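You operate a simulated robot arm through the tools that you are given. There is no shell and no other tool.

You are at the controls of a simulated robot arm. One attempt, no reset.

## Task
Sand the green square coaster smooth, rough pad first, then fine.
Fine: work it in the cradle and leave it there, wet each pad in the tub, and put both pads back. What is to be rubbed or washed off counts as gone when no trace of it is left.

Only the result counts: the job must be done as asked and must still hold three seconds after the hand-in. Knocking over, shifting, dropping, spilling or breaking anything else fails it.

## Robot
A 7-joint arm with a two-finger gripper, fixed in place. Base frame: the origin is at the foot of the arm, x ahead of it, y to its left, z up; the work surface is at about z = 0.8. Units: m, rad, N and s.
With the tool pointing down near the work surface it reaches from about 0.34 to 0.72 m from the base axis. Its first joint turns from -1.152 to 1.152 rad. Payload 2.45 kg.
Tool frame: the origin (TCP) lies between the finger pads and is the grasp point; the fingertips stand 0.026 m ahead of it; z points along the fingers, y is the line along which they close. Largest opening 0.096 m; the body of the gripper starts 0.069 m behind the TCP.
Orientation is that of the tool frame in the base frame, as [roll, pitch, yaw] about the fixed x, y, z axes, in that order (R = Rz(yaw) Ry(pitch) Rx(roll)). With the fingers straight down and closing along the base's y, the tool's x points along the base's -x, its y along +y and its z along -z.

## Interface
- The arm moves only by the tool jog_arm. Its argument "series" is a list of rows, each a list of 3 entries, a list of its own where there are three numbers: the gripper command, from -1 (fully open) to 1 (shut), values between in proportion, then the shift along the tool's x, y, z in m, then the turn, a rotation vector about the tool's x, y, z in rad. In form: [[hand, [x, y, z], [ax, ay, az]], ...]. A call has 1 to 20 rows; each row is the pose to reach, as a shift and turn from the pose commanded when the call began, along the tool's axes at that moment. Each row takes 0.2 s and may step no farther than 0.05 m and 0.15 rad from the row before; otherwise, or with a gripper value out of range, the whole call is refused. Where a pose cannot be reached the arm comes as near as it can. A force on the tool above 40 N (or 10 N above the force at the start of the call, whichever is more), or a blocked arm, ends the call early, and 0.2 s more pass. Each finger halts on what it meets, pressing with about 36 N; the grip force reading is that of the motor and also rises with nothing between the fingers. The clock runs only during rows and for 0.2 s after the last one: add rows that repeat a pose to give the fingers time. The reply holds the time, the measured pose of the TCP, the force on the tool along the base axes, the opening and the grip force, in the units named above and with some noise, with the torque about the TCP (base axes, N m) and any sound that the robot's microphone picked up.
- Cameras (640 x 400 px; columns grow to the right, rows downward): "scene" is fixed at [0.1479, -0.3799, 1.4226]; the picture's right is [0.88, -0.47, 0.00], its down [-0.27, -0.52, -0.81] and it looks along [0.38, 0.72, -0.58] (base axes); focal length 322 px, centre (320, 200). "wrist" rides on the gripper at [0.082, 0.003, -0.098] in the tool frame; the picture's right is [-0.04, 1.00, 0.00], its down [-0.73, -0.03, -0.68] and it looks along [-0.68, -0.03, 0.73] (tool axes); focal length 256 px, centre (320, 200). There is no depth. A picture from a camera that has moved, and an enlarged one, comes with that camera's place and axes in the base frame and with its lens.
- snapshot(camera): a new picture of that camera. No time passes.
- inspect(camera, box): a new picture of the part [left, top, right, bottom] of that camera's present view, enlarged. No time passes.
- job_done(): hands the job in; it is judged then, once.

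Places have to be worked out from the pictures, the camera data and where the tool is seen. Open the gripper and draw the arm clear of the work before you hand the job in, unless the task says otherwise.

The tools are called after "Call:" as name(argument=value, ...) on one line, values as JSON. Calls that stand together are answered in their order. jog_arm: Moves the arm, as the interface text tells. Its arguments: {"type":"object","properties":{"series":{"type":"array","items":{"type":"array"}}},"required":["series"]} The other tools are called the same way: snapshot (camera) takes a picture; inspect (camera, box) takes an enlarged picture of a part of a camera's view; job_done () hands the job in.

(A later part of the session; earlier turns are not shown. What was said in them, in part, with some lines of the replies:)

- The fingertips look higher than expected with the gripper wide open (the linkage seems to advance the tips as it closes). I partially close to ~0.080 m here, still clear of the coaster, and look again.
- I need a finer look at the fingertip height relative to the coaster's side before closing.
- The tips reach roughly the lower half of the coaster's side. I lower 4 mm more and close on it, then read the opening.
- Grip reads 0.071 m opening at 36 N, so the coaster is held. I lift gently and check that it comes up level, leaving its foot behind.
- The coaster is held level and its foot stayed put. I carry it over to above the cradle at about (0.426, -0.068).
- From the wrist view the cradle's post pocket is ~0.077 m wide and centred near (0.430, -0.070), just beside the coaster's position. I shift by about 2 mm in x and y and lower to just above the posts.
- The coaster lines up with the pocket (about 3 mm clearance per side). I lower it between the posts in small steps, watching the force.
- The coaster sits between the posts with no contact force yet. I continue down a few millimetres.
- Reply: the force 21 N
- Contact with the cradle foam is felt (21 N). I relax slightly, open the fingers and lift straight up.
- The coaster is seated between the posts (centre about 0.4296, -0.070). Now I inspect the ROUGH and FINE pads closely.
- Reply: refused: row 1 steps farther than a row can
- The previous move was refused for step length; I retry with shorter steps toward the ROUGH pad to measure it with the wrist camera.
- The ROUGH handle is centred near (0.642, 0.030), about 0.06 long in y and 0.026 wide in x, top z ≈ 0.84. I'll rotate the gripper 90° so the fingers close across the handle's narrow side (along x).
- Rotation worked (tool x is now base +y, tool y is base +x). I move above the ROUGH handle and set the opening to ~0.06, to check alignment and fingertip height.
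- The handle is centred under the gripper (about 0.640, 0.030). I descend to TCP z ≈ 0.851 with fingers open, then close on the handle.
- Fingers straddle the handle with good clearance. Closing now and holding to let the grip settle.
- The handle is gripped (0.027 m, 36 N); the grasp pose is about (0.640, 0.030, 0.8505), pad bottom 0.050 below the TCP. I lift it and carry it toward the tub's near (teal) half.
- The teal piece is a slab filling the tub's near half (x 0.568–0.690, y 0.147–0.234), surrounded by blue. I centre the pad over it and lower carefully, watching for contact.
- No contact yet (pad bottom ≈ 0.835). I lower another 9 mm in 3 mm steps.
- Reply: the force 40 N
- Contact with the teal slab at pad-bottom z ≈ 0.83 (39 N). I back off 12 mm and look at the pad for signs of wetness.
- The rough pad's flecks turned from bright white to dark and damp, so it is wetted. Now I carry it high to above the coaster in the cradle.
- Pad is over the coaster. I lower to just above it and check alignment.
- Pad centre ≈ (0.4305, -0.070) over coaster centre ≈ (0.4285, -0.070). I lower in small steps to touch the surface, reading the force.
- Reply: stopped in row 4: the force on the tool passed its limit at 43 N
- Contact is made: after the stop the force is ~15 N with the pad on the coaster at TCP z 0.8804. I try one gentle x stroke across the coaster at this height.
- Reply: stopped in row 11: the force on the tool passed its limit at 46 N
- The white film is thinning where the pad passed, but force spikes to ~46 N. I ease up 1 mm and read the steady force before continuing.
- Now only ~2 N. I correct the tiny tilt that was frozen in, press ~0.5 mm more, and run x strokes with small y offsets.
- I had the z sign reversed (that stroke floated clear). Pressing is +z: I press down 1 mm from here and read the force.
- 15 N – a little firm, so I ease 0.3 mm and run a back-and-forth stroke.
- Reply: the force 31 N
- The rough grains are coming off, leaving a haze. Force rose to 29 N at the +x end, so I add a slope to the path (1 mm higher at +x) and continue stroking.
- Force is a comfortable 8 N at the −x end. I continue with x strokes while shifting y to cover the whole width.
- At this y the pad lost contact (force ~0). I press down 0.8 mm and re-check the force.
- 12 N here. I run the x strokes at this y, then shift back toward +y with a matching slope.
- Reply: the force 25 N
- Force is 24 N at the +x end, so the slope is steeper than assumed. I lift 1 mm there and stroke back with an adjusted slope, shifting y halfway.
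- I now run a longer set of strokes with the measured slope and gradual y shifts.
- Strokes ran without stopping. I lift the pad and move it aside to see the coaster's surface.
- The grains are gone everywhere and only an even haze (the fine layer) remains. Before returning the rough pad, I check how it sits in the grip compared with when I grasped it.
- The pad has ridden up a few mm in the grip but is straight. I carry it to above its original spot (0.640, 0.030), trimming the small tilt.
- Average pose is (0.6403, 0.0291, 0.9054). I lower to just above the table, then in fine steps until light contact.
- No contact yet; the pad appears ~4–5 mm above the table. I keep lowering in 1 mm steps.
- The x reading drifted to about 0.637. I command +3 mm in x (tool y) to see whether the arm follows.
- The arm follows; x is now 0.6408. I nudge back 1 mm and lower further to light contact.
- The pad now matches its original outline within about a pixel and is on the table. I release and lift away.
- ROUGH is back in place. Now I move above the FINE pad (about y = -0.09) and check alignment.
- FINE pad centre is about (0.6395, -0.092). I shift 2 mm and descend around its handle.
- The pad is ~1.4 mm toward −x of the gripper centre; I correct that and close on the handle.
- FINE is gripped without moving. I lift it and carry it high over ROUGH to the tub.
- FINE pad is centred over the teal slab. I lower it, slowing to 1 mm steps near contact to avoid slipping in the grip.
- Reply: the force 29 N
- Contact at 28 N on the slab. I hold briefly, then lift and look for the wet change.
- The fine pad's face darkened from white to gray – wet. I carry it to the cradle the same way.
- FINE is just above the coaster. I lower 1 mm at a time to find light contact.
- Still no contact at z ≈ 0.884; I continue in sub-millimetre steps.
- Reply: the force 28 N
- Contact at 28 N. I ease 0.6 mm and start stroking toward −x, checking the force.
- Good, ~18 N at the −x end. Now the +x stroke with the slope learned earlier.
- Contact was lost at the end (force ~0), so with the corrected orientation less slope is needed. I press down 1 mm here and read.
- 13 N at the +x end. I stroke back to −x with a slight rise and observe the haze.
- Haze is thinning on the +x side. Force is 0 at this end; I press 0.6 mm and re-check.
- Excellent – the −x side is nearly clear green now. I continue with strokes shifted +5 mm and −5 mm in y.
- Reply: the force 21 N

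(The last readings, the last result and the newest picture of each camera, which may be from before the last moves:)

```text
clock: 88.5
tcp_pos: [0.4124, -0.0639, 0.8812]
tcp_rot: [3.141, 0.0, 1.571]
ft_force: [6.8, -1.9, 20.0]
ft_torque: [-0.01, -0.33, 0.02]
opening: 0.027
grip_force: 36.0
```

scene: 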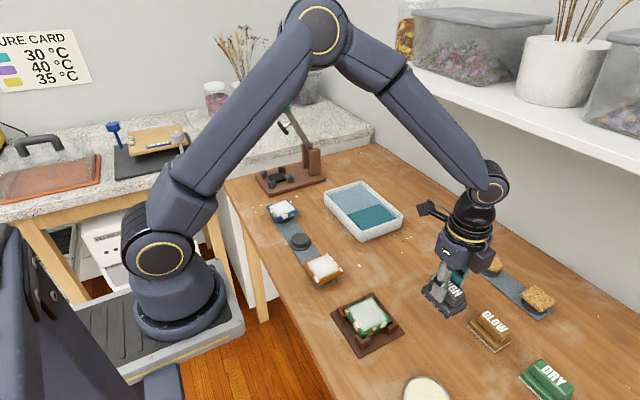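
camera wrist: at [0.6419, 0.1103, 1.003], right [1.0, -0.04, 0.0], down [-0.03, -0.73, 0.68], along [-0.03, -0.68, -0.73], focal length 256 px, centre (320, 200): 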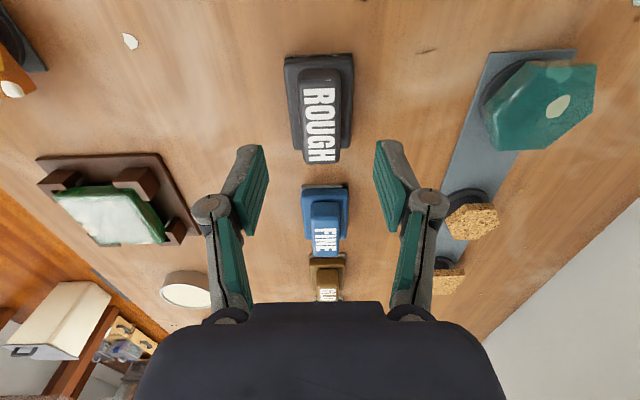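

20 N here – good pressure. I stroke back +x along this line and then shift to the other y side.

Call:
jog_arm(series=[[0.9, [0, 0.008, -0.0002], [0, 0, 0]], [0.9, [0, 0.016, -0.0003], [0, 0, 0]], [0.9, [0, 0.024, -0.0004], [0, 0, 0]], [0.9, [0, 0.032, -0.0005], [0, 0, 0]], [0.9, [-0.005, 0.032, -0.0004], [0, 0, 0]], [0.9, [-0.01, 0.032, -0.0002], [0, 0, 0]], [0.9, [-0.01, 0.024, -0.0001], [0, 0, 0]], [0.9, [-0.01, 0.016, 0.0], [0, 0, 0]], [0.9, [-0.01, 0.008, 0.0001], [0, 0, 0]], [0.9, [-0.01, 0, 0.0002], [0, 0, 0]], [0.9, [-0.01, 0, 0.0002], [0, 0, 0]]])

Call:
inspect(camera="wrist", box=[220, 0, 420, 180])

Call:
inspect(camera="scene", box=[330, 270, 410, 345])

```text
clock: 90.9
tcp_pos: [0.4125, -0.0745, 0.8818]
tcp_rot: [-3.142, 0.001, 1.57]
ft_force: [-0.1, -1.2, 0.4]
ft_torque: [0.01, -0.01, 0.03]
opening: 0.0272
grip_force: 35.8
```

```text
2.22 times, centred on (320, 90) of wrist
camera zoom: at [0.4145, 0.0058, 0.9793], right [1.0, -0.04, 0.0], down [-0.03, -0.73, 0.68], along [-0.03, -0.68, -0.73], focal length 569 px, centre (320, 444)
```

zoom: 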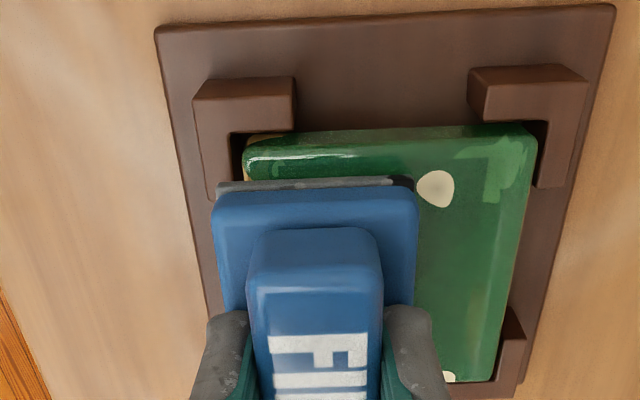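

```text
5.33 times, centred on (370, 308) of scene
camera zoom: at [0.1479, -0.3799, 1.4226], right [0.88, -0.47, 0.0], down [-0.27, -0.52, -0.81], along [0.38, 0.72, -0.58], focal length 1719 px, centre (53, -373)
```

zoom: 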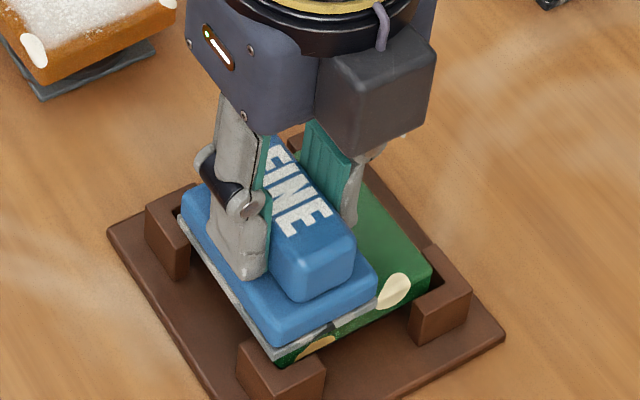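

The right side is now clean green apart from a lighter patch near the +x,+y corner. I lift away to inspect the whole top.

Call:
jog_arm(series=[[0.9, [0, 0, -0.02], [0, 0, 0]], [0.9, [0, 0.02, -0.05], [0, 0, 0]], [0.9, [-0.03, 0.05, -0.07], [0, 0, 0]], [0.9, [-0.06, 0.08, -0.08], [0, 0, 0]], [0.9, [-0.09, 0.11, -0.085], [0, 0, 0]], [0.9, [-0.09, 0.11, -0.085], [0, 0, 0]]])

Call:
inspect(camera="scene", box=[335, 290, 400, 350])

Call:
inspect(camera="scene", box=[348, 293, 386, 320])

Call:
inspect(camera="scene", box=[350, 310, 390, 340])

```text
clock: 92.3
tcp_pos: [0.522, -0.1665, 0.9672]
tcp_rot: [-3.14, 0.0, 1.572]
ft_force: [-0.7, -0.5, -1.0]
ft_torque: [0.0, 0.01, 0.02]
opening: 0.0269
grip_force: 35.8
```

```text
6.67 times, centred on (368, 320) of scene
camera zoom: at [0.1479, -0.38, 1.4226], right [0.88, -0.47, 0.0], down [-0.27, -0.52, -0.81], along [0.38, 0.72, -0.58], focal length 2148 px, centre (3, -600)
```

zoom: 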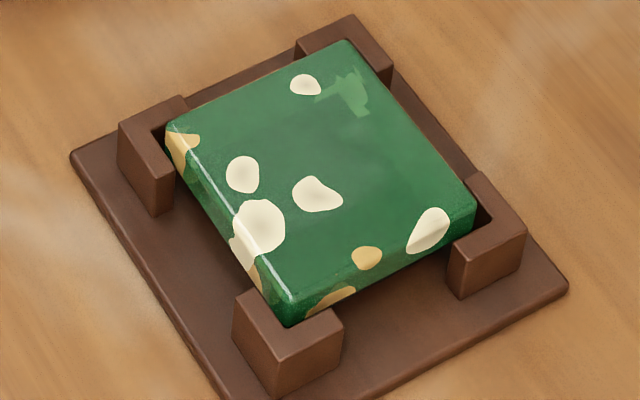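

```text
14.81 times, centred on (367, 306) of scene
camera zoom: at [0.1479, -0.38, 1.4226], right [0.88, -0.47, 0.0], down [-0.27, -0.52, -0.81], along [0.38, 0.72, -0.58], focal length 4774 px, centre (-376, -1378)
```

zoom: 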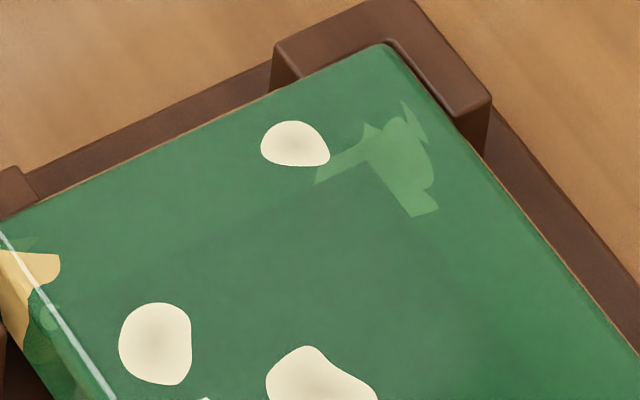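

```text
13.33 times, centred on (370, 325) of scene
camera zoom: at [0.1479, -0.38, 1.4226], right [0.88, -0.47, 0.0], down [-0.27, -0.52, -0.81], along [0.38, 0.72, -0.58], focal length 4297 px, centre (-347, -1467)
```

zoom: 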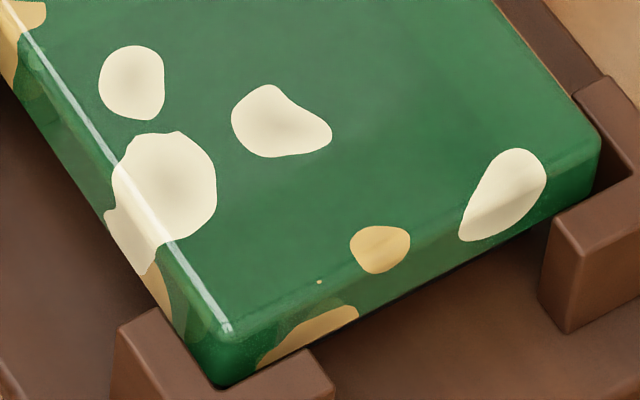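

The top is nearly clean; the light-green shape looks like a terrazzo chip with crisp edges, but there's a faint grayish veil toward the middle/+x. I'll look closer.

Call:
inspect(camera="scene", box=[360, 296, 376, 306])

Call:
inspect(camera="scene", box=[360, 303, 384, 320])

Call:
inspect(camera="scene", box=[350, 305, 374, 322])

Call:
inspect(camera="scene", box=[400, 260, 490, 340])

```text
16.00 times, centred on (368, 301) of scene
camera zoom: at [0.1479, -0.38, 1.4226], right [0.88, -0.47, 0.0], down [-0.27, -0.52, -0.81], along [0.38, 0.72, -0.58], focal length 5156 px, centre (-448, -1416)
```

zoom: 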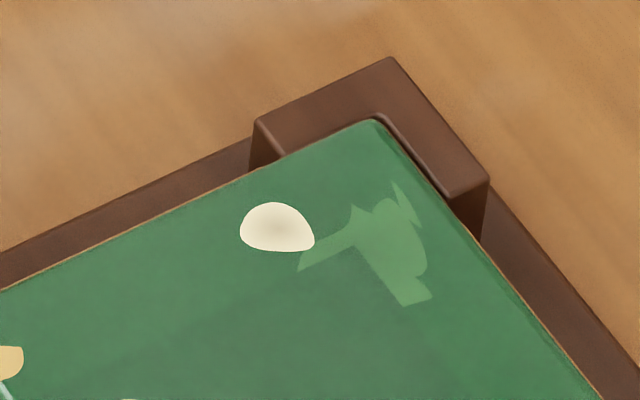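

```text
16.00 times, centred on (372, 312) of scene
camera zoom: at [0.1479, -0.38, 1.4226], right [0.88, -0.47, 0.0], down [-0.27, -0.52, -0.81], along [0.38, 0.72, -0.58], focal length 5156 px, centre (-512, -1584)
```

zoom: 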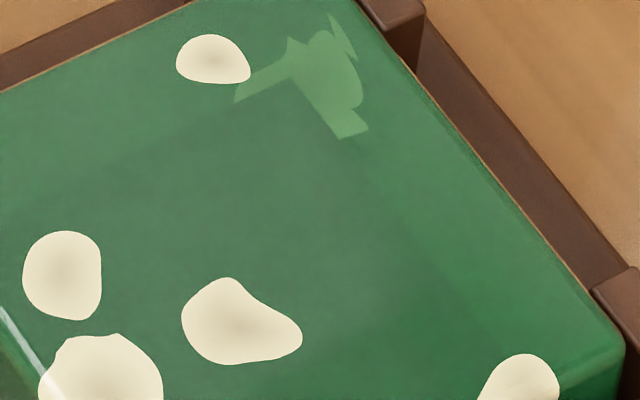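

```text
16.00 times, centred on (362, 314) of scene
camera zoom: at [0.1479, -0.38, 1.4226], right [0.88, -0.47, 0.0], down [-0.27, -0.52, -0.81], along [0.38, 0.72, -0.58], focal length 5156 px, centre (-352, -1616)
```

zoom: 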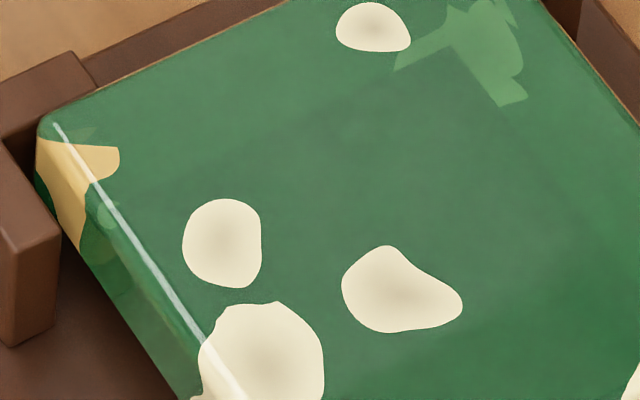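

```text
5.00 times, centred on (445, 300) of scene
camera zoom: at [0.1479, -0.38, 1.4226], right [0.88, -0.47, 0.0], down [-0.27, -0.52, -0.81], along [0.38, 0.72, -0.58], focal length 1611 px, centre (-305, -300)
```

zoom: 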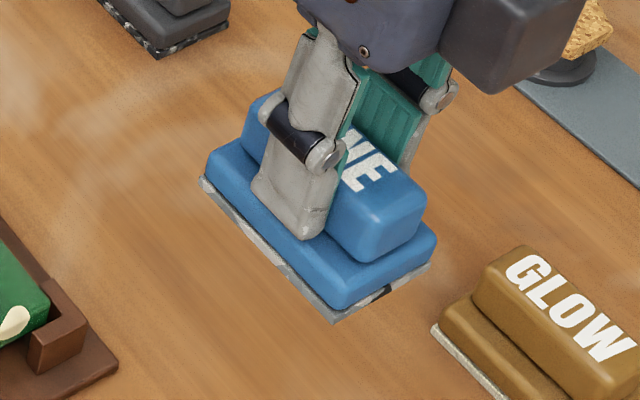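

The light-green shape lands in different surface spots in the two cameras' views, so it is a glossy reflection. I'll view the coaster from the wrist camera at another angle to check for any remaining haze.

Call:
jog_arm(series=[[0.9, [0.025, -0.03, -0.021], [0, 0, 0]], [0.9, [0.05, -0.06, -0.042], [0, 0, 0]], [0.9, [0.0765, -0.092, -0.063], [0, 0, 0]], [0.9, [0.0765, -0.092, -0.063], [0, 0, 0]]])

Call:
snapshot(camera="wrist")

Call:
inspect(camera="wrist", box=[260, 10, 380, 95])

Call:
inspect(camera="scene", box=[340, 290, 395, 340])

```text
clock: 93.3
tcp_pos: [0.4304, -0.0871, 1.0286]
tcp_rot: [-3.138, 0.0, 1.57]
ft_force: [0.7, 0.5, -1.3]
ft_torque: [0.05, -0.02, -0.02]
opening: 0.0271
grip_force: 35.6
```

```text
taken
camera wrist: at [0.434, -0.0055, 1.1257], right [1.0, -0.04, 0.0], down [-0.03, -0.73, 0.68], along [-0.03, -0.68, -0.73], focal length 256 px, centre (320, 200)
```

wrist: 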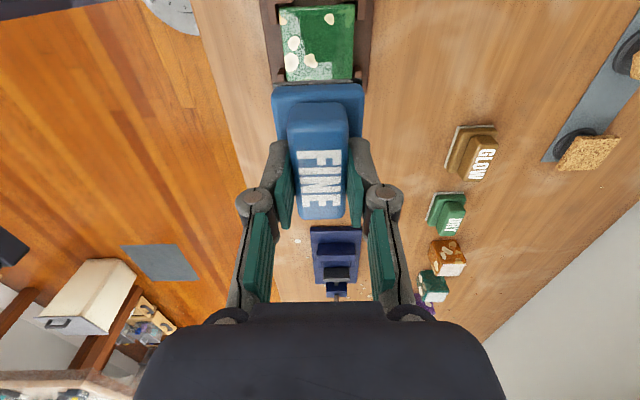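

```text
4.71 times, centred on (320, 52) of wrist
camera zoom: at [0.434, -0.0055, 1.1257], right [1.0, -0.04, 0.0], down [-0.03, -0.73, 0.68], along [-0.03, -0.68, -0.73], focal length 1205 px, centre (320, 894)
```

zoom: 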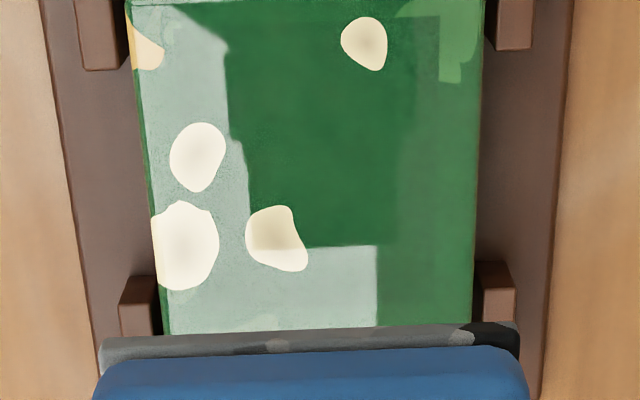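

```text
8.00 times, centred on (368, 315) of scene
camera zoom: at [0.1479, -0.3799, 1.4226], right [0.88, -0.47, 0.0], down [-0.27, -0.52, -0.81], along [0.38, 0.72, -0.58], focal length 2578 px, centre (-60, -720)
```

zoom: 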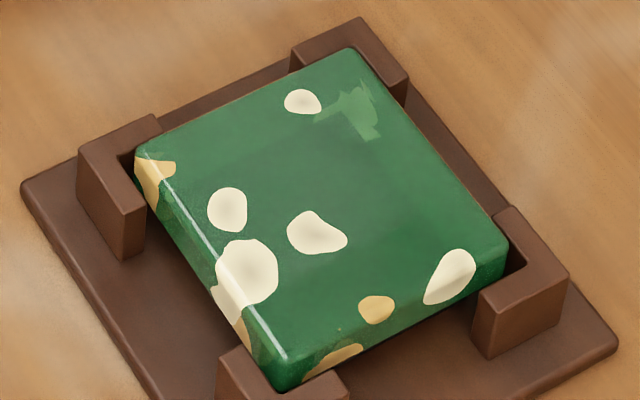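

From this angle the surface is mirror-glossy (it shows reflections of the hand), and no white haze is visible. To be sure no trace remains, I'll make another full set of fine passes; returning over the coaster.

Call:
jog_arm(series=[[0.9, [0.008, -0.001, 0.045], [0, 0, 0]], [0.9, [0.017, -0.002, 0.09], [0, 0, 0]], [0.9, [0.017, -0.002, 0.125], [0, 0, 0]], [0.9, [0.017, -0.002, 0.141], [0, 0, 0]], [0.9, [0.017, -0.002, 0.144], [0, 0, 0]], [0.9, [0.017, -0.002, 0.144], [0, 0, 0]]])

```text
clock: 94.7
tcp_pos: [0.426, -0.071, 0.8862]
tcp_rot: [3.141, -0.002, 1.57]
ft_force: [1.3, 0.3, -0.8]
ft_torque: [0.01, -0.02, -0.01]
opening: 0.027
grip_force: 36.2
```

Call:
jog_arm(series=[[0.9, [0, 0, 0.001], [0, 0, 0]], [0.9, [0, 0, 0.002], [0, 0, 0]], [0.9, [0, 0, 0.0027], [0, 0, 0]], [0.9, [0, 0, 0.0027], [0, 0, 0]]])

```text
clock: 95.7
tcp_pos: [0.4286, -0.0717, 0.8838]
tcp_rot: [3.141, 0.001, 1.571]
ft_force: [0.2, 0.1, -0.5]
ft_torque: [0.01, -0.01, 0.05]
opening: 0.0272
grip_force: 36.0
```

Not touching yet; continuing in 0.5 mm steps.

Call:
jog_arm(series=[[0.9, [0, 0, 0.0006], [0, 0, 0]], [0.9, [0, 0, 0.0012], [0, 0, 0]], [0.9, [0, 0, 0.0012], [0, 0, 0]]])

```text
clock: 96.5
tcp_pos: [0.4277, -0.0715, 0.8819]
tcp_rot: [-3.141, -0.001, 1.571]
ft_force: [-0.4, 0.5, -1.2]
ft_torque: [0.0, 0.0, 0.03]
opening: 0.027
grip_force: 35.8
```

Call:
jog_arm(series=[[0.9, [0, 0, 0.0005], [0, 0, 0]], [0.9, [0, 0, 0.001], [0, 0, 0]], [0.9, [0, 0, 0.001], [0, 0, 0]]])

```text
clock: 97.3
tcp_pos: [0.4295, -0.0712, 0.8816]
tcp_rot: [3.141, 0.0, 1.572]
ft_force: [-3.7, -0.9, 16.1]
ft_torque: [0.07, 0.22, 0.0]
opening: 0.027
grip_force: 36.1
```

16 N contact. I run −x and then +x strokes at this height.

Call:
jog_arm(series=[[0.9, [0, -0.006, 0], [0, 0, 0]], [0.9, [0, -0.012, 0], [0, 0, 0]], [0.9, [0, -0.017, 0], [0, 0, 0]], [0.9, [0, -0.01, -0.0001], [0, 0, 0]], [0.9, [0, -0.003, -0.0001], [0, 0, 0]], [0.9, [0, 0.004, -0.0002], [0, 0, 0]], [0.9, [0, 0.011, -0.0002], [0, 0, 0]], [0.9, [0, 0.017, -0.0002], [0, 0, 0]], [0.9, [0, 0.017, -0.0002], [0, 0, 0]]])

```text
clock: 99.3
tcp_pos: [0.446, -0.0717, 0.8805]
tcp_rot: [-3.141, 0.0, 1.571]
ft_force: [-7.7, 1.1, 25.4]
ft_torque: [0.17, 0.26, 0.03]
opening: 0.0272
grip_force: 36.3
```

25 N at +x; I ease 0.4 mm and continue with passes shifted to −y.

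Call:
jog_arm(series=[[0.9, [-0.004, 0, -0.0003], [0, 0, 0]], [0.9, [-0.005, -0.007, -0.0002], [0, 0, 0]], [0.9, [-0.005, -0.014, -0.0001], [0, 0, 0]], [0.9, [-0.005, -0.021, 0.0001], [0, 0, 0]], [0.9, [-0.005, -0.028, 0.0002], [0, 0, 0]], [0.9, [-0.005, -0.034, 0.0002], [0, 0, 0]], [0.9, [-0.005, -0.034, 0.0002], [0, 0, 0]]])

```text
clock: 100.9
tcp_pos: [0.4133, -0.0754, 0.8816]
tcp_rot: [3.141, -0.002, 1.57]
ft_force: [4.2, -0.7, 9.4]
ft_torque: [0.11, -0.19, -0.01]
opening: 0.027
grip_force: 35.7
```

Call:
jog_arm(series=[[0.9, [-0.001, 0.007, 0.0002], [0, 0, 0]], [0.9, [-0.001, 0.014, 0.0001], [0, 0, 0]], [0.9, [-0.001, 0.021, 0], [0, 0, 0]], [0.9, [-0.001, 0.028, -0.0001], [0, 0, 0]], [0.9, [-0.001, 0.034, -0.0002], [0, 0, 0]], [0.9, [0.004, 0.034, -0.0003], [0, 0, 0]], [0.9, [0.009, 0.034, -0.0003], [0, 0, 0]], [0.9, [0.01, 0.027, -0.0002], [0, 0, 0]], [0.9, [0.01, 0.02, -0.0001], [0, 0, 0]], [0.9, [0.01, 0.013, 0], [0, 0, 0]], [0.9, [0.01, 0.006, 0], [0, 0, 0]], [0.9, [0.01, 0, 0], [0, 0, 0]], [0.9, [0.01, 0, 0], [0, 0, 0]]])

```text
clock: 103.7
tcp_pos: [0.4109, -0.0646, 0.8822]
tcp_rot: [-3.138, -0.001, 1.572]
ft_force: [0.6, -0.6, 0.2]
ft_torque: [-0.01, -0.03, 0.01]
opening: 0.0271
grip_force: 36.3
```

Contact was lost at the end of that pass; I press 0.6 mm and check.

Call:
jog_arm(series=[[0.9, [0, 0, 0.0004], [0, 0, 0]], [0.9, [0, 0, 0.0008], [0, 0, 0]], [0.9, [0, 0, 0.0008], [0, 0, 0]]])

```text
clock: 104.5
tcp_pos: [0.4111, -0.0646, 0.8794]
tcp_rot: [3.141, 0.0, 1.571]
ft_force: [-2.9, 0.1, 21.2]
ft_torque: [-0.02, 0.1, -0.02]
opening: 0.0272
grip_force: 35.8
```

21 N – I run +x then −x on this +y line.

Call:
jog_arm(series=[[0.9, [0, 0.007, -0.0003], [0, 0, 0]], [0.9, [0, 0.014, -0.0004], [0, 0, 0]], [0.9, [0, 0.021, -0.0004], [0, 0, 0]], [0.9, [0, 0.028, -0.0005], [0, 0, 0]], [0.9, [0, 0.035, -0.0005], [0, 0, 0]], [0.9, [0, 0.035, -0.0005], [0, 0, 0]]])

```text
clock: 105.9
tcp_pos: [0.4459, -0.0656, 0.8805]
tcp_rot: [-3.142, -0.001, 1.571]
ft_force: [-3.0, 0.1, 12.2]
ft_torque: [0.01, 0.12, 0.0]
opening: 0.027
grip_force: 36.6
```

Call:
jog_arm(series=[[0.9, [0, -0.007, 0.0002], [0, 0, 0]], [0.9, [0, -0.014, 0.0003], [0, 0, 0]], [0.9, [0, -0.021, 0.0003], [0, 0, 0]], [0.9, [0, -0.028, 0.0004], [0, 0, 0]], [0.9, [0, -0.035, 0.0004], [0, 0, 0]], [0.9, [-0.005, -0.035, 0.0004], [0, 0, 0]], [0.9, [-0.005, -0.028, 0.0002], [0, 0, 0]], [0.9, [-0.005, -0.021, 0.0001], [0, 0, 0]], [0.9, [-0.005, -0.014, 0], [0, 0, 0]], [0.9, [-0.005, -0.007, 0], [0, 0, 0]], [0.9, [-0.005, 0, 0], [0, 0, 0]], [0.9, [-0.005, 0, 0], [0, 0, 0]]])

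Call:
inspect(camera="wrist", box=[220, 0, 420, 180])

Call:
inspect(camera="scene", box=[330, 270, 410, 345])

```text
clock: 108.5
tcp_pos: [0.4461, -0.0701, 0.88]
tcp_rot: [-3.14, 0.0, 1.572]
ft_force: [-3.7, 1.3, 10.3]
ft_torque: [0.0, 0.12, 0.03]
opening: 0.0267
grip_force: 35.9
```

```text
2.22 times, centred on (320, 90) of wrist
camera zoom: at [0.4487, 0.0101, 0.9778], right [1.0, -0.04, 0.0], down [-0.03, -0.73, 0.68], along [-0.03, -0.68, -0.73], focal length 569 px, centre (320, 444)
```

zoom: 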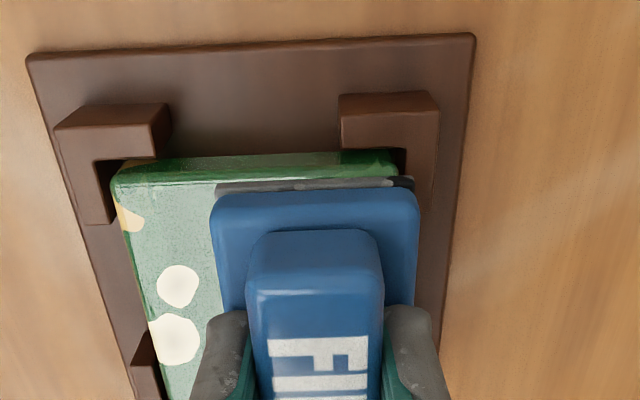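

```text
5.33 times, centred on (370, 308) of scene
camera zoom: at [0.1477, -0.3799, 1.4227], right [0.88, -0.47, 0.0], down [-0.27, -0.52, -0.81], along [0.38, 0.72, -0.58], focal length 1719 px, centre (53, -373)
```

zoom: 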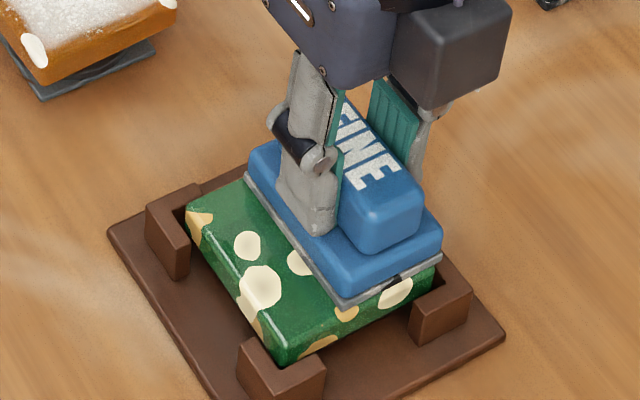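

All passes done. I lift off and re-inspect the coaster.

Call:
jog_arm(series=[[0.9, [0, 0, -0.02], [0, 0, 0]], [0.9, [0, 0.01, -0.05], [0, 0, 0]], [0.9, [-0.02, 0.045, -0.07], [0, 0, 0]], [0.9, [-0.035, 0.085, -0.085], [0, 0, 0]], [0.9, [-0.035, 0.125, -0.09], [0, 0, 0]], [0.9, [-0.035, 0.16, -0.09], [0, 0, 0]], [0.9, [-0.035, 0.16, -0.09], [0, 0, 0]]])

Call:
inspect(camera="scene", box=[335, 290, 400, 350])

Call:
inspect(camera="scene", box=[350, 293, 388, 320])

Call:
inspect(camera="scene", box=[350, 310, 390, 340])

Call:
snapshot(camera="scene")

```text
clock: 110.1
tcp_pos: [0.6083, -0.1054, 0.9722]
tcp_rot: [-3.14, 0.001, 1.571]
ft_force: [0.1, -0.9, -0.5]
ft_torque: [0.0, 0.02, -0.01]
opening: 0.027
grip_force: 35.7
```

```text
6.67 times, centred on (368, 320) of scene
camera zoom: at [0.1479, -0.3799, 1.4226], right [0.88, -0.47, 0.0], down [-0.27, -0.52, -0.81], along [0.38, 0.72, -0.58], focal length 2148 px, centre (3, -600)
```

zoom: 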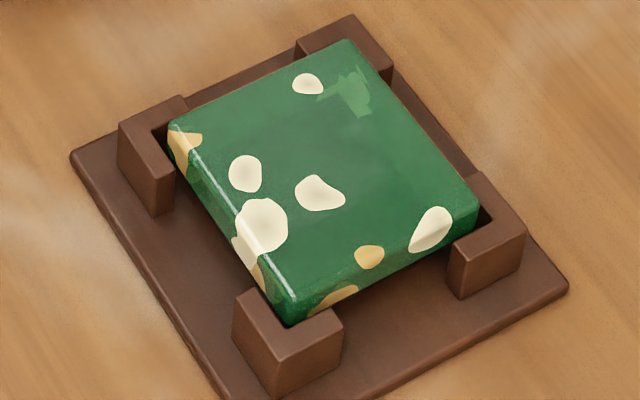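

```text
14.81 times, centred on (369, 306) of scene
camera zoom: at [0.1479, -0.3799, 1.4226], right [0.88, -0.47, 0.0], down [-0.27, -0.52, -0.81], along [0.38, 0.72, -0.58], focal length 4774 px, centre (-406, -1378)
```

zoom: 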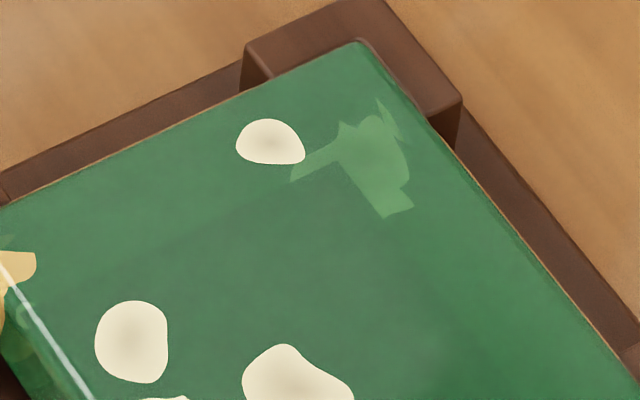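

```text
13.33 times, centred on (370, 325) of scene
camera zoom: at [0.1479, -0.3799, 1.4226], right [0.88, -0.47, 0.0], down [-0.27, -0.52, -0.81], along [0.38, 0.72, -0.58], focal length 4297 px, centre (-347, -1467)
```

zoom: 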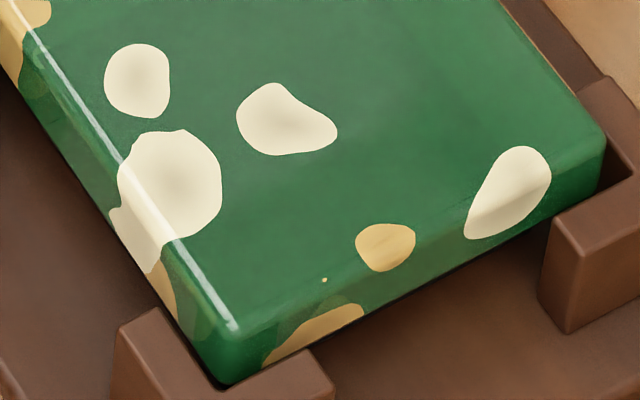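

```text
taken
```

scene: 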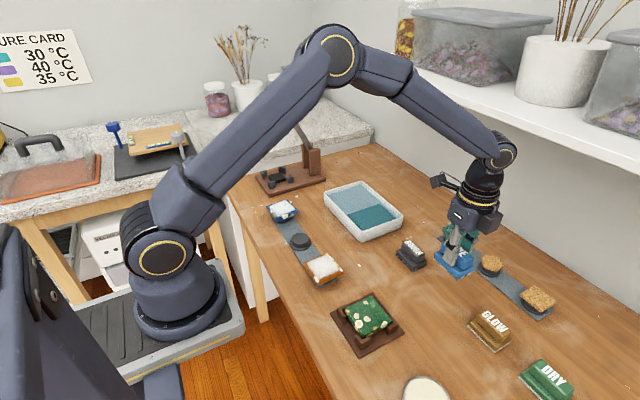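

The top looks uniformly clean and unchanged between the two sets of passes, so the haze is gone (the light-green accent is part of the finish, like on the finished teal hexagon). Now I take the FINE pad back above its original spot.

Call:
jog_arm(series=[[0.9, [0.0065, 0.016, 0.02], [0, 0, 0]], [0.9, [0.0134, 0.0312, 0.04], [0, 0, 0]], [0.9, [0.0134, 0.0312, 0.067], [0, 0, 0]], [0.9, [0.0134, 0.0312, 0.067], [0, 0, 0]]])

Call:
jog_arm(series=[[0.9, [0, 0, 0], [0, 0, 0]]])

Call:
jog_arm(series=[[0.9, [0, 0, 0], [0, 0, 0]]])

Call:
inspect(camera="wrist", box=[200, 40, 440, 260])

```text
clock: 111.1
tcp_pos: [0.6396, -0.0921, 0.9055]
tcp_rot: [3.141, 0.0, 1.57]
ft_force: [-0.1, -0.6, -1.1]
ft_torque: [0.03, 0.03, -0.03]
opening: 0.0269
grip_force: 36.0
```

```text
clock: 111.5
tcp_pos: [0.6397, -0.0923, 0.9046]
tcp_rot: [-3.14, -0.002, 1.57]
ft_force: [-0.2, -0.2, -1.2]
ft_torque: [0.0, 0.01, 0.0]
opening: 0.0271
grip_force: 35.9
```

```text
clock: 111.9
tcp_pos: [0.6394, -0.0913, 0.9049]
tcp_rot: [3.14, -0.001, 1.571]
ft_force: [0.3, 0.2, -1.3]
ft_torque: [0.01, 0.0, 0.0]
opening: 0.0269
grip_force: 35.9
```

```text
1.82 times, centred on (320, 150) of wrist
camera zoom: at [0.6417, -0.0109, 1.0019], right [1.0, -0.04, 0.0], down [-0.03, -0.73, 0.68], along [-0.03, -0.68, -0.73], focal length 465 px, centre (320, 291)
```

zoom: 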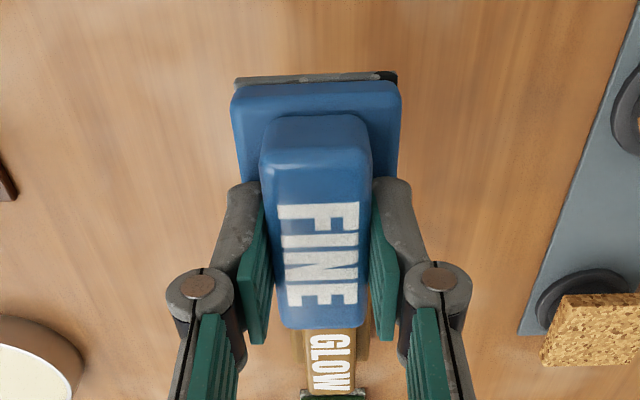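

Pose averages (0.6396, -0.092). I lower toward the table and compare with the reference outline.

Call:
jog_arm(series=[[0.9, [0, 0, 0.025], [0, 0, 0]], [0.9, [0, 0, 0.045], [0, 0, 0]], [0.9, [0, 0, 0.053], [0, 0, 0]], [0.9, [0, 0, 0.055], [0, 0, 0]], [0.9, [0, 0, 0.055], [0, 0, 0]]])

Call:
inspect(camera="scene", box=[410, 245, 480, 315])

```text
clock: 113.1
tcp_pos: [0.6371, -0.093, 0.8504]
tcp_rot: [-3.141, 0.001, 1.569]
ft_force: [0.4, 0.8, -0.3]
ft_torque: [0.0, -0.04, -0.04]
opening: 0.0273
grip_force: 36.4
```

```text
5.71 times, centred on (445, 280) of scene
camera zoom: at [0.1479, -0.3799, 1.4226], right [0.88, -0.47, 0.0], down [-0.27, -0.52, -0.81], along [0.38, 0.72, -0.58], focal length 1842 px, centre (-394, -257)
```

zoom: 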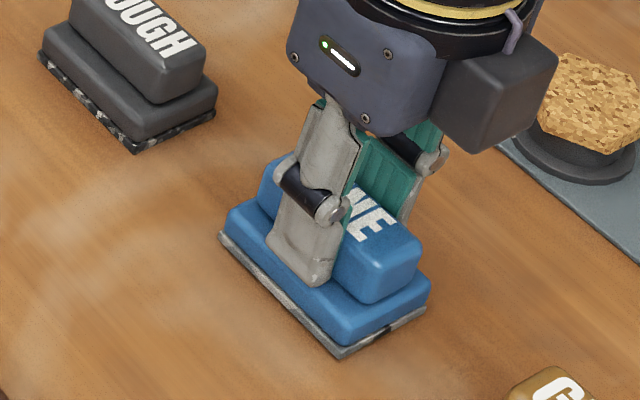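

The outline nearly matches the reference. I continue down in 1 mm steps to light contact.

Call:
jog_arm(series=[[0.9, [0, 0, 0.0008], [0, 0, 0]], [0.9, [0, 0, 0.0015], [0, 0, 0]], [0.9, [0, 0, 0.0015], [0, 0, 0]]])

Call:
jog_arm(series=[[0.9, [0, 0, 0], [0, 0, 0]]])

Call:
inspect(camera="scene", box=[410, 245, 480, 315])

```text
clock: 113.9
tcp_pos: [0.6383, -0.0931, 0.8478]
tcp_rot: [-3.141, -0.001, 1.572]
ft_force: [1.0, -0.2, -1.2]
ft_torque: [0.02, -0.02, 0.0]
opening: 0.027
grip_force: 35.9
```

```text
clock: 114.3
tcp_pos: [0.6371, -0.0924, 0.8478]
tcp_rot: [-3.141, -0.001, 1.571]
ft_force: [0.2, 0.3, 0.2]
ft_torque: [0.01, -0.02, -0.02]
opening: 0.0272
grip_force: 36.8
```

```text
5.71 times, centred on (445, 280) of scene
camera zoom: at [0.1479, -0.3799, 1.4226], right [0.88, -0.47, 0.0], down [-0.27, -0.52, -0.81], along [0.38, 0.72, -0.58], focal length 1842 px, centre (-394, -257)
```

zoom: 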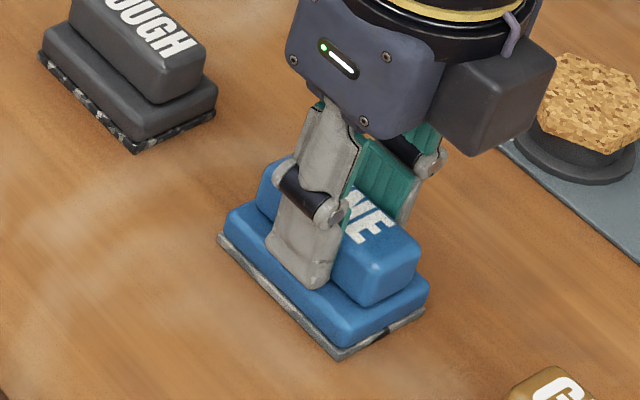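

The outline shows the pad ~2 mm toward −x and ~1 mm toward −y of its reference; I correct this and then touch down.

Call:
jog_arm(series=[[0.9, [0.001, 0.002, -0.001], [0, 0, 0]], [0.9, [0.001, 0.002, 0], [0, 0, 0]], [0.9, [0.001, 0.002, 0], [0, 0, 0]]])

Call:
jog_arm(series=[[0.9, [0, 0, 0.0006], [0, 0, 0]], [0.9, [0, 0, 0.001], [0, 0, 0]], [0.9, [0, 0, 0.001], [0, 0, 0]]])

Call:
inspect(camera="scene", box=[410, 245, 480, 315])

```text
clock: 115.1
tcp_pos: [0.641, -0.0911, 0.8462]
tcp_rot: [-3.14, 0.001, 1.571]
ft_force: [0.1, 0.3, -0.9]
ft_torque: [-0.02, 0.0, 0.0]
opening: 0.0269
grip_force: 36.0
```

```text
clock: 115.9
tcp_pos: [0.64, -0.0914, 0.8459]
tcp_rot: [3.141, 0.0, 1.571]
ft_force: [-1.4, 1.9, 8.7]
ft_torque: [0.03, 0.09, 0.0]
opening: 0.0269
grip_force: 35.8
```

```text
5.71 times, centred on (445, 280) of scene
camera zoom: at [0.1477, -0.3799, 1.4227], right [0.88, -0.47, 0.0], down [-0.27, -0.52, -0.81], along [0.38, 0.72, -0.58], focal length 1842 px, centre (-394, -257)
```

zoom: 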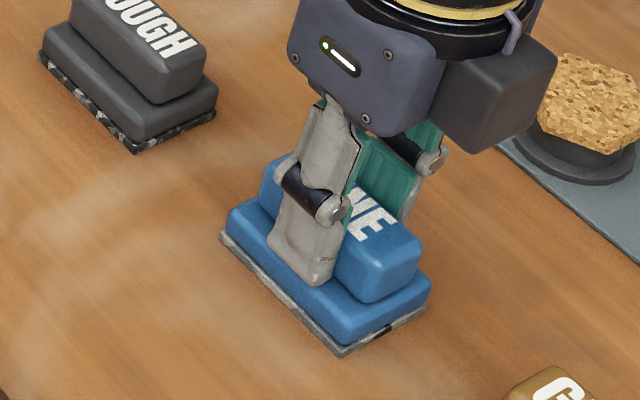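

The pad matches its reference outline and rests on the table (8.7 N). I release and lift.

Call:
jog_arm(series=[[0.9, [0, 0, -0.0004], [0, 0, 0]], [0.2, [0, 0, -0.0004], [0, 0, 0]], [-0.25, [0, 0, -0.0004], [0, 0, 0]], [-0.25, [0, 0, -0.0004], [0, 0, 0]], [-0.25, [0, 0, -0.0004], [0, 0, 0]], [-0.25, [0, 0, -0.02], [0, 0, 0]], [-0.25, [0, 0, -0.06], [0, 0, 0]], [-0.25, [0, 0, -0.1], [0, 0, 0]], [-0.25, [0, 0, -0.1], [0, 0, 0]]])

Call:
inspect(camera="scene", box=[410, 245, 480, 315])

Call:
snapshot(camera="scene")

Call:
snapshot(camera="wrist")

```text
clock: 117.9
tcp_pos: [0.6395, -0.0908, 0.9457]
tcp_rot: [-3.139, -0.001, 1.572]
ft_force: [-0.4, 0.1, 0.5]
ft_torque: [0.02, -0.02, 0.0]
opening: 0.0601
grip_force: 0.0
```

```text
5.71 times, centred on (445, 280) of scene
camera zoom: at [0.1479, -0.3799, 1.4226], right [0.88, -0.47, 0.0], down [-0.27, -0.52, -0.81], along [0.38, 0.72, -0.58], focal length 1842 px, centre (-394, -257)
```

zoom: 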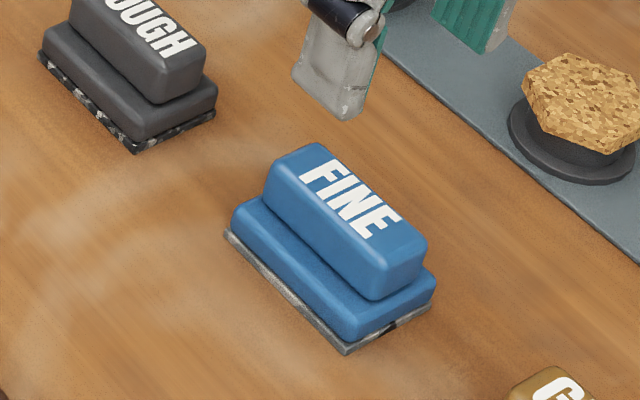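

```text
taken
```

scene: 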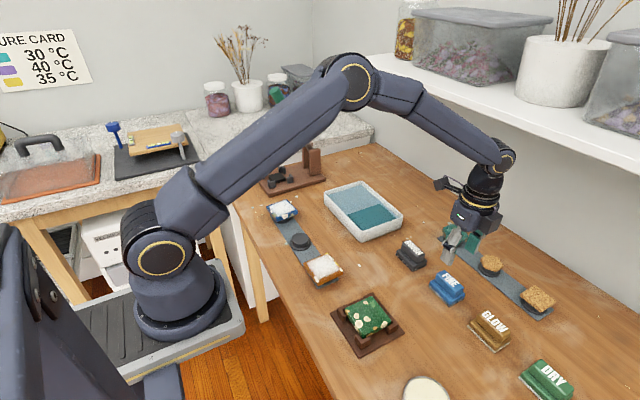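

```text
taken
camera wrist: at [0.6432, -0.0094, 1.0426], right [1.0, -0.04, 0.0], down [-0.03, -0.73, 0.68], along [-0.03, -0.68, -0.73], focal length 256 px, centre (320, 200)
```

wrist: 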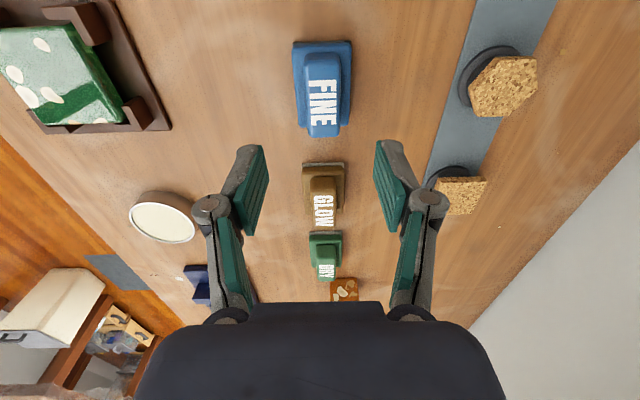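

Both pads are back in place (FINE within ~3 mm of its spot). I check the coaster once more from the wrist camera at this angle.

Call:
inspect(camera="wrist", box=[0, 0, 180, 140])

Call:
inspect(camera="scene", box=[340, 290, 395, 340])

Call:
inspect(camera="scene", box=[436, 218, 476, 250])

```text
2.86 times, centred on (90, 70) of wrist
camera zoom: at [0.6432, -0.0094, 1.0426], right [1.0, -0.04, 0.0], down [-0.03, -0.73, 0.68], along [-0.03, -0.68, -0.73], focal length 731 px, centre (977, 571)
```

zoom: 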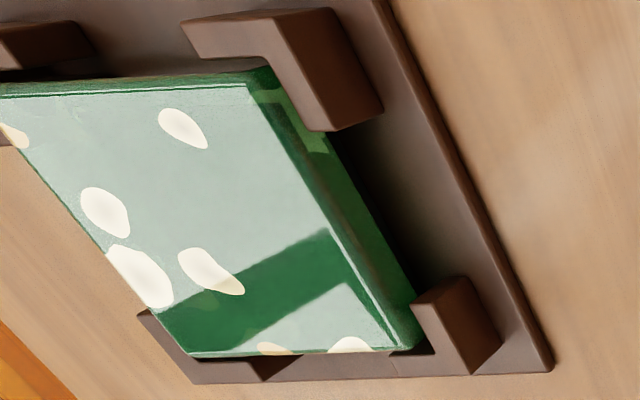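

```text
8.00 times, centred on (368, 315) of scene
camera zoom: at [0.1479, -0.3799, 1.4226], right [0.88, -0.47, 0.0], down [-0.27, -0.52, -0.81], along [0.38, 0.72, -0.58], focal length 2578 px, centre (-60, -720)
```

zoom: 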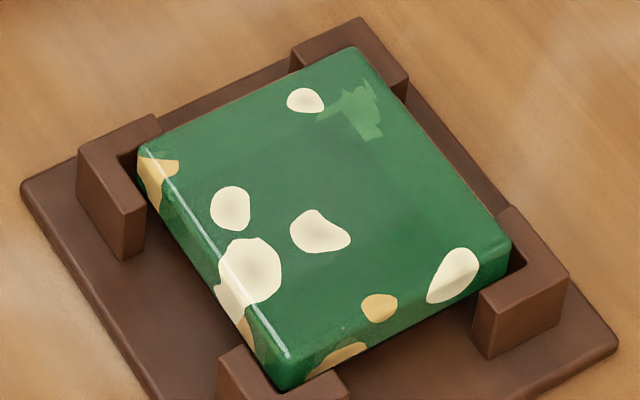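

```text
12.50 times, centred on (456, 234) of scene
camera zoom: at [0.1479, -0.3799, 1.4226], right [0.88, -0.47, 0.0], down [-0.27, -0.52, -0.81], along [0.38, 0.72, -0.58], focal length 4028 px, centre (-1380, -225)
```

zoom: 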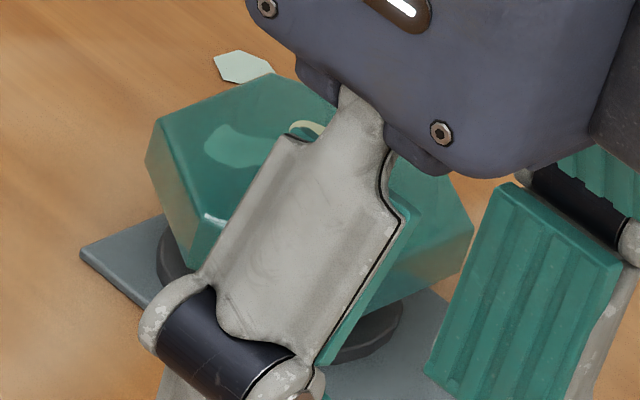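

Call:
inspect(camera="scene", box=[422, 264, 470, 312])

Call:
inspect(camera="scene", box=[390, 230, 435, 275])

```text
8.33 times, centred on (446, 288) of scene
camera zoom: at [0.1479, -0.3799, 1.4226], right [0.88, -0.47, 0.0], down [-0.27, -0.52, -0.81], along [0.38, 0.72, -0.58], focal length 2686 px, centre (-730, -533)
```

zoom: 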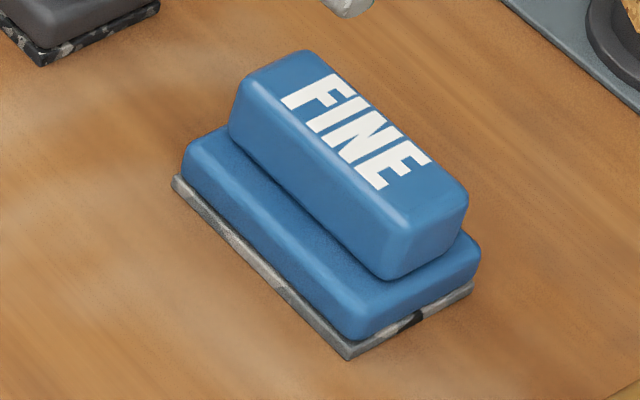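

```text
8.89 times, centred on (412, 252) of scene
camera zoom: at [0.1479, -0.3799, 1.4226], right [0.88, -0.47, 0.0], down [-0.27, -0.52, -0.81], along [0.38, 0.72, -0.58], focal length 2865 px, centre (-502, -267)
```

zoom: 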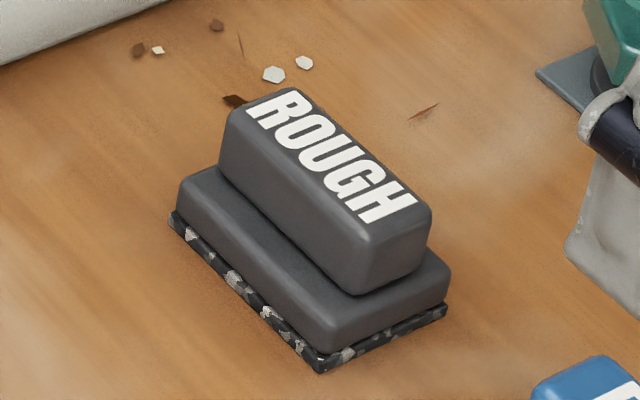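

Both pads sit within about 2 mm of their original outlines. I open the gripper fully and draw the arm up and back, clear of the work.

Call:
jog_arm(series=[[-0.6, [0.01, -0.03, -0.02], [0, 0, 0]], [-1, [0.03, -0.065, -0.04], [0, 0, 0]], [-1, [0.05, -0.1, -0.06], [0, 0, 0]], [-1, [0.08, -0.13, -0.08], [0, 0, 0]], [-1, [0.11, -0.16, -0.1], [0, 0, 0]], [-1, [0.145, -0.185, -0.12], [0, 0, 0]], [-1, [0.18, -0.205, -0.14], [0, 0, 0]], [-1, [0.21, -0.22, -0.16], [0, 0, 0]], [-1, [0.21, -0.22, -0.16], [0, 0, 0]], [-1, [0.21, -0.22, -0.16], [0, 0, 0]]])

Call:
snapshot(camera="scene")

Call:
inspect(camera="scene", box=[335, 290, 400, 350])

Call:
snapshot(camera="wrist")

```text
clock: 120.1
tcp_pos: [0.4199, 0.119, 1.1057]
tcp_rot: [3.141, 0.0, 1.572]
ft_force: [0.4, 0.2, -0.5]
ft_torque: [0.0, 0.03, 0.01]
opening: 0.0961
grip_force: 0.1
```

```text
taken
```

scene: 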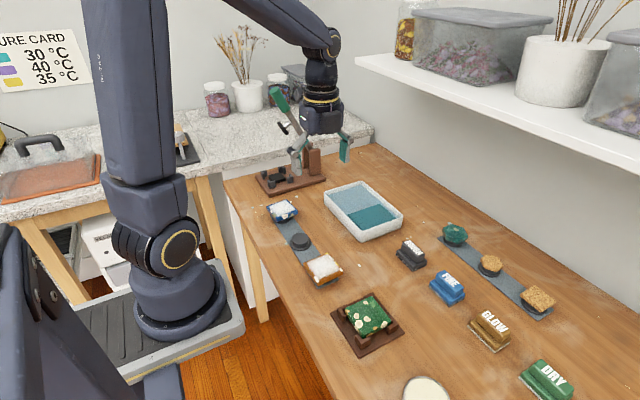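

```text
6.67 times, centred on (368, 320) of scene
camera zoom: at [0.1479, -0.3799, 1.4226], right [0.88, -0.47, 0.0], down [-0.27, -0.52, -0.81], along [0.38, 0.72, -0.58], focal length 2148 px, centre (3, -600)
```

zoom: 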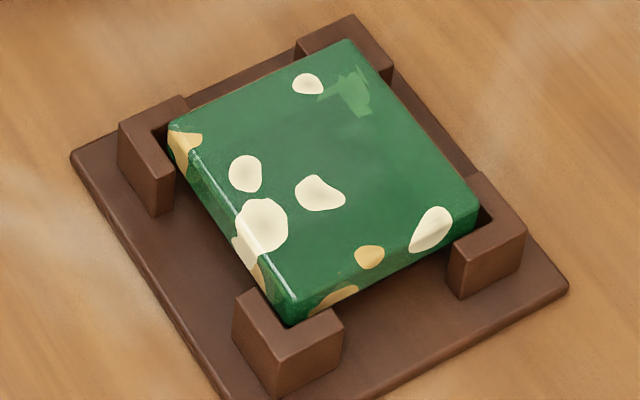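

```text
taken
camera wrist: at [0.4232, 0.2012, 1.2026], right [1.0, -0.04, 0.0], down [-0.03, -0.73, 0.68], along [-0.03, -0.68, -0.73], focal length 256 px, centre (320, 200)
```

wrist: 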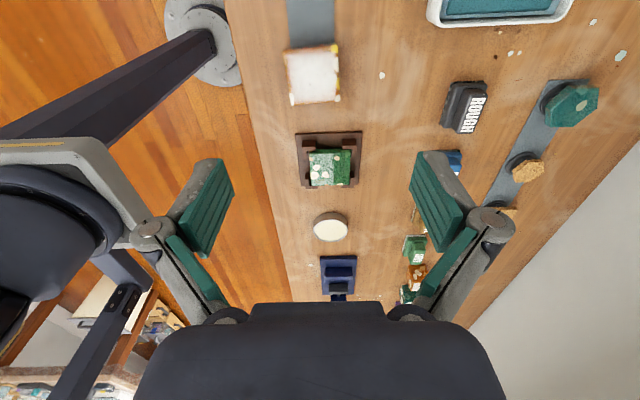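

Call:
inspect(camera="wrist", box=[285, 120, 375, 200])

Call:
inspect(camera="scene", box=[435, 220, 475, 250])

```text
5.00 times, centred on (330, 160) of wrist
camera zoom: at [0.4232, 0.2012, 1.2026], right [1.0, -0.04, 0.0], down [-0.03, -0.73, 0.68], along [-0.03, -0.68, -0.73], focal length 1280 px, centre (270, 400)
```

zoom: 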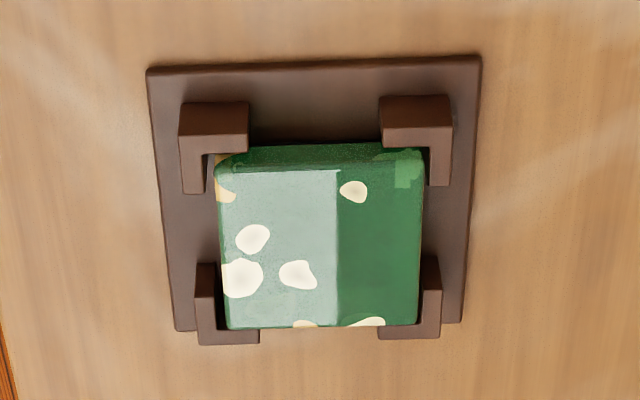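

```text
13.33 times, centred on (455, 235) of scene
camera zoom: at [0.1479, -0.3799, 1.4226], right [0.88, -0.47, 0.0], down [-0.27, -0.52, -0.81], along [0.38, 0.72, -0.58], focal length 4297 px, centre (-1480, -267)
```

zoom: 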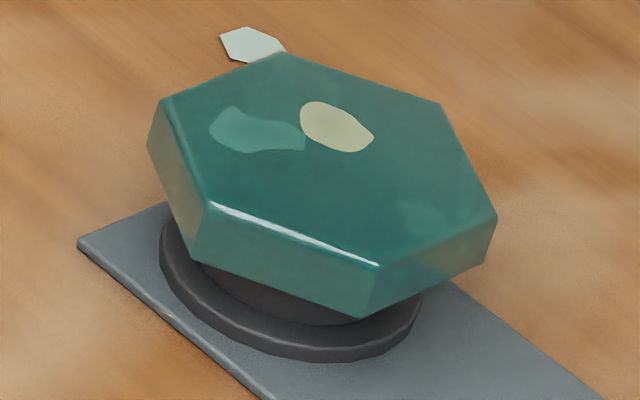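

I compare the border (never hazed) with the interior at high zoom for any residual veil.

Call:
inspect(camera="scene", box=[366, 302, 390, 320])

Call:
inspect(camera="scene", box=[350, 298, 374, 316])

Call:
inspect(camera="scene", box=[356, 318, 384, 338])

```text
16.00 times, centred on (378, 311) of scene
camera zoom: at [0.1479, -0.3799, 1.4226], right [0.88, -0.47, 0.0], down [-0.27, -0.52, -0.81], along [0.38, 0.72, -0.58], focal length 5156 px, centre (-608, -1576)
```

zoom: 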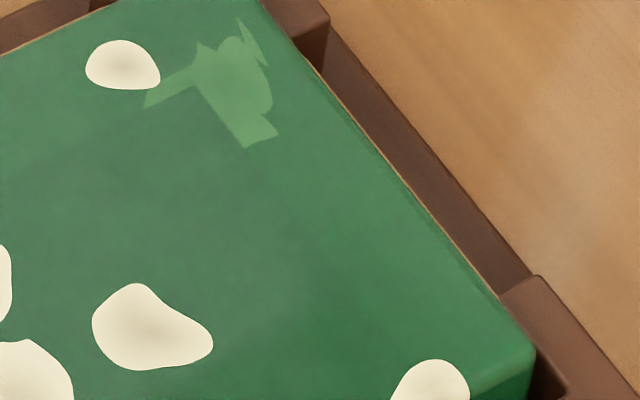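

```text
16.00 times, centred on (362, 307) of scene
camera zoom: at [0.1479, -0.3799, 1.4226], right [0.88, -0.47, 0.0], down [-0.27, -0.52, -0.81], along [0.38, 0.72, -0.58], focal length 5156 px, centre (-352, -1512)
```

zoom: 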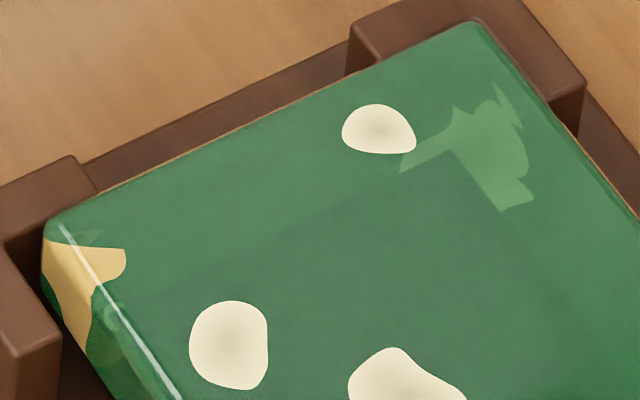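

```text
16.00 times, centred on (370, 328) of scene
camera zoom: at [0.1479, -0.3799, 1.4226], right [0.88, -0.47, 0.0], down [-0.27, -0.52, -0.81], along [0.38, 0.72, -0.58], focal length 5156 px, centre (-480, -1848)
```

zoom: 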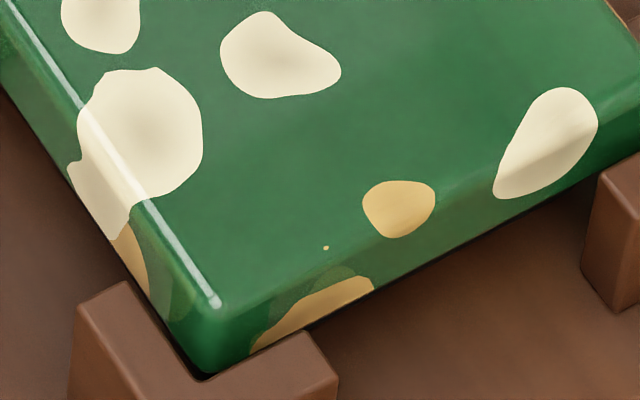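

The coaster is uniformly clean in the cradle, both pads are back in place, the rest of the bench is undisturbed, and the gripper is open and clear. I hand the job in.

Call:
job_done()

```text
The job is handed in.
```

I sanded the green square coaster with the rough pad and then the fine pad, and left it in the cradle. I've handed the job in; I don't have the result of the check.

- **Coaster:** After the rough pad the white grains were gone everywhere. After two full sets of fine passes, no haze was visible from the fixed scene camera. From the gripper camera, pale areas still show on the coaster. They change with the viewing angle, so I took them for reflections off the polished surface rather than leftover haze.
- **Wetting:** I wetted each pad by pressing it on the teal slab in the near half of the tub. Both pad faces darkened when I did.
- **Pads put back:** The rough pad is within about 1 mm of where it started. The fine pad slid about 2–3 mm towards the shelf side when I let go of it; I left it there.
- **Force:** The contact force went above 40 N twice during the rough sanding and stopped those moves early. Nothing else on the bench looks disturbed, and the coaster stayed seated.

The gripper is open and the arm is clear of the work.
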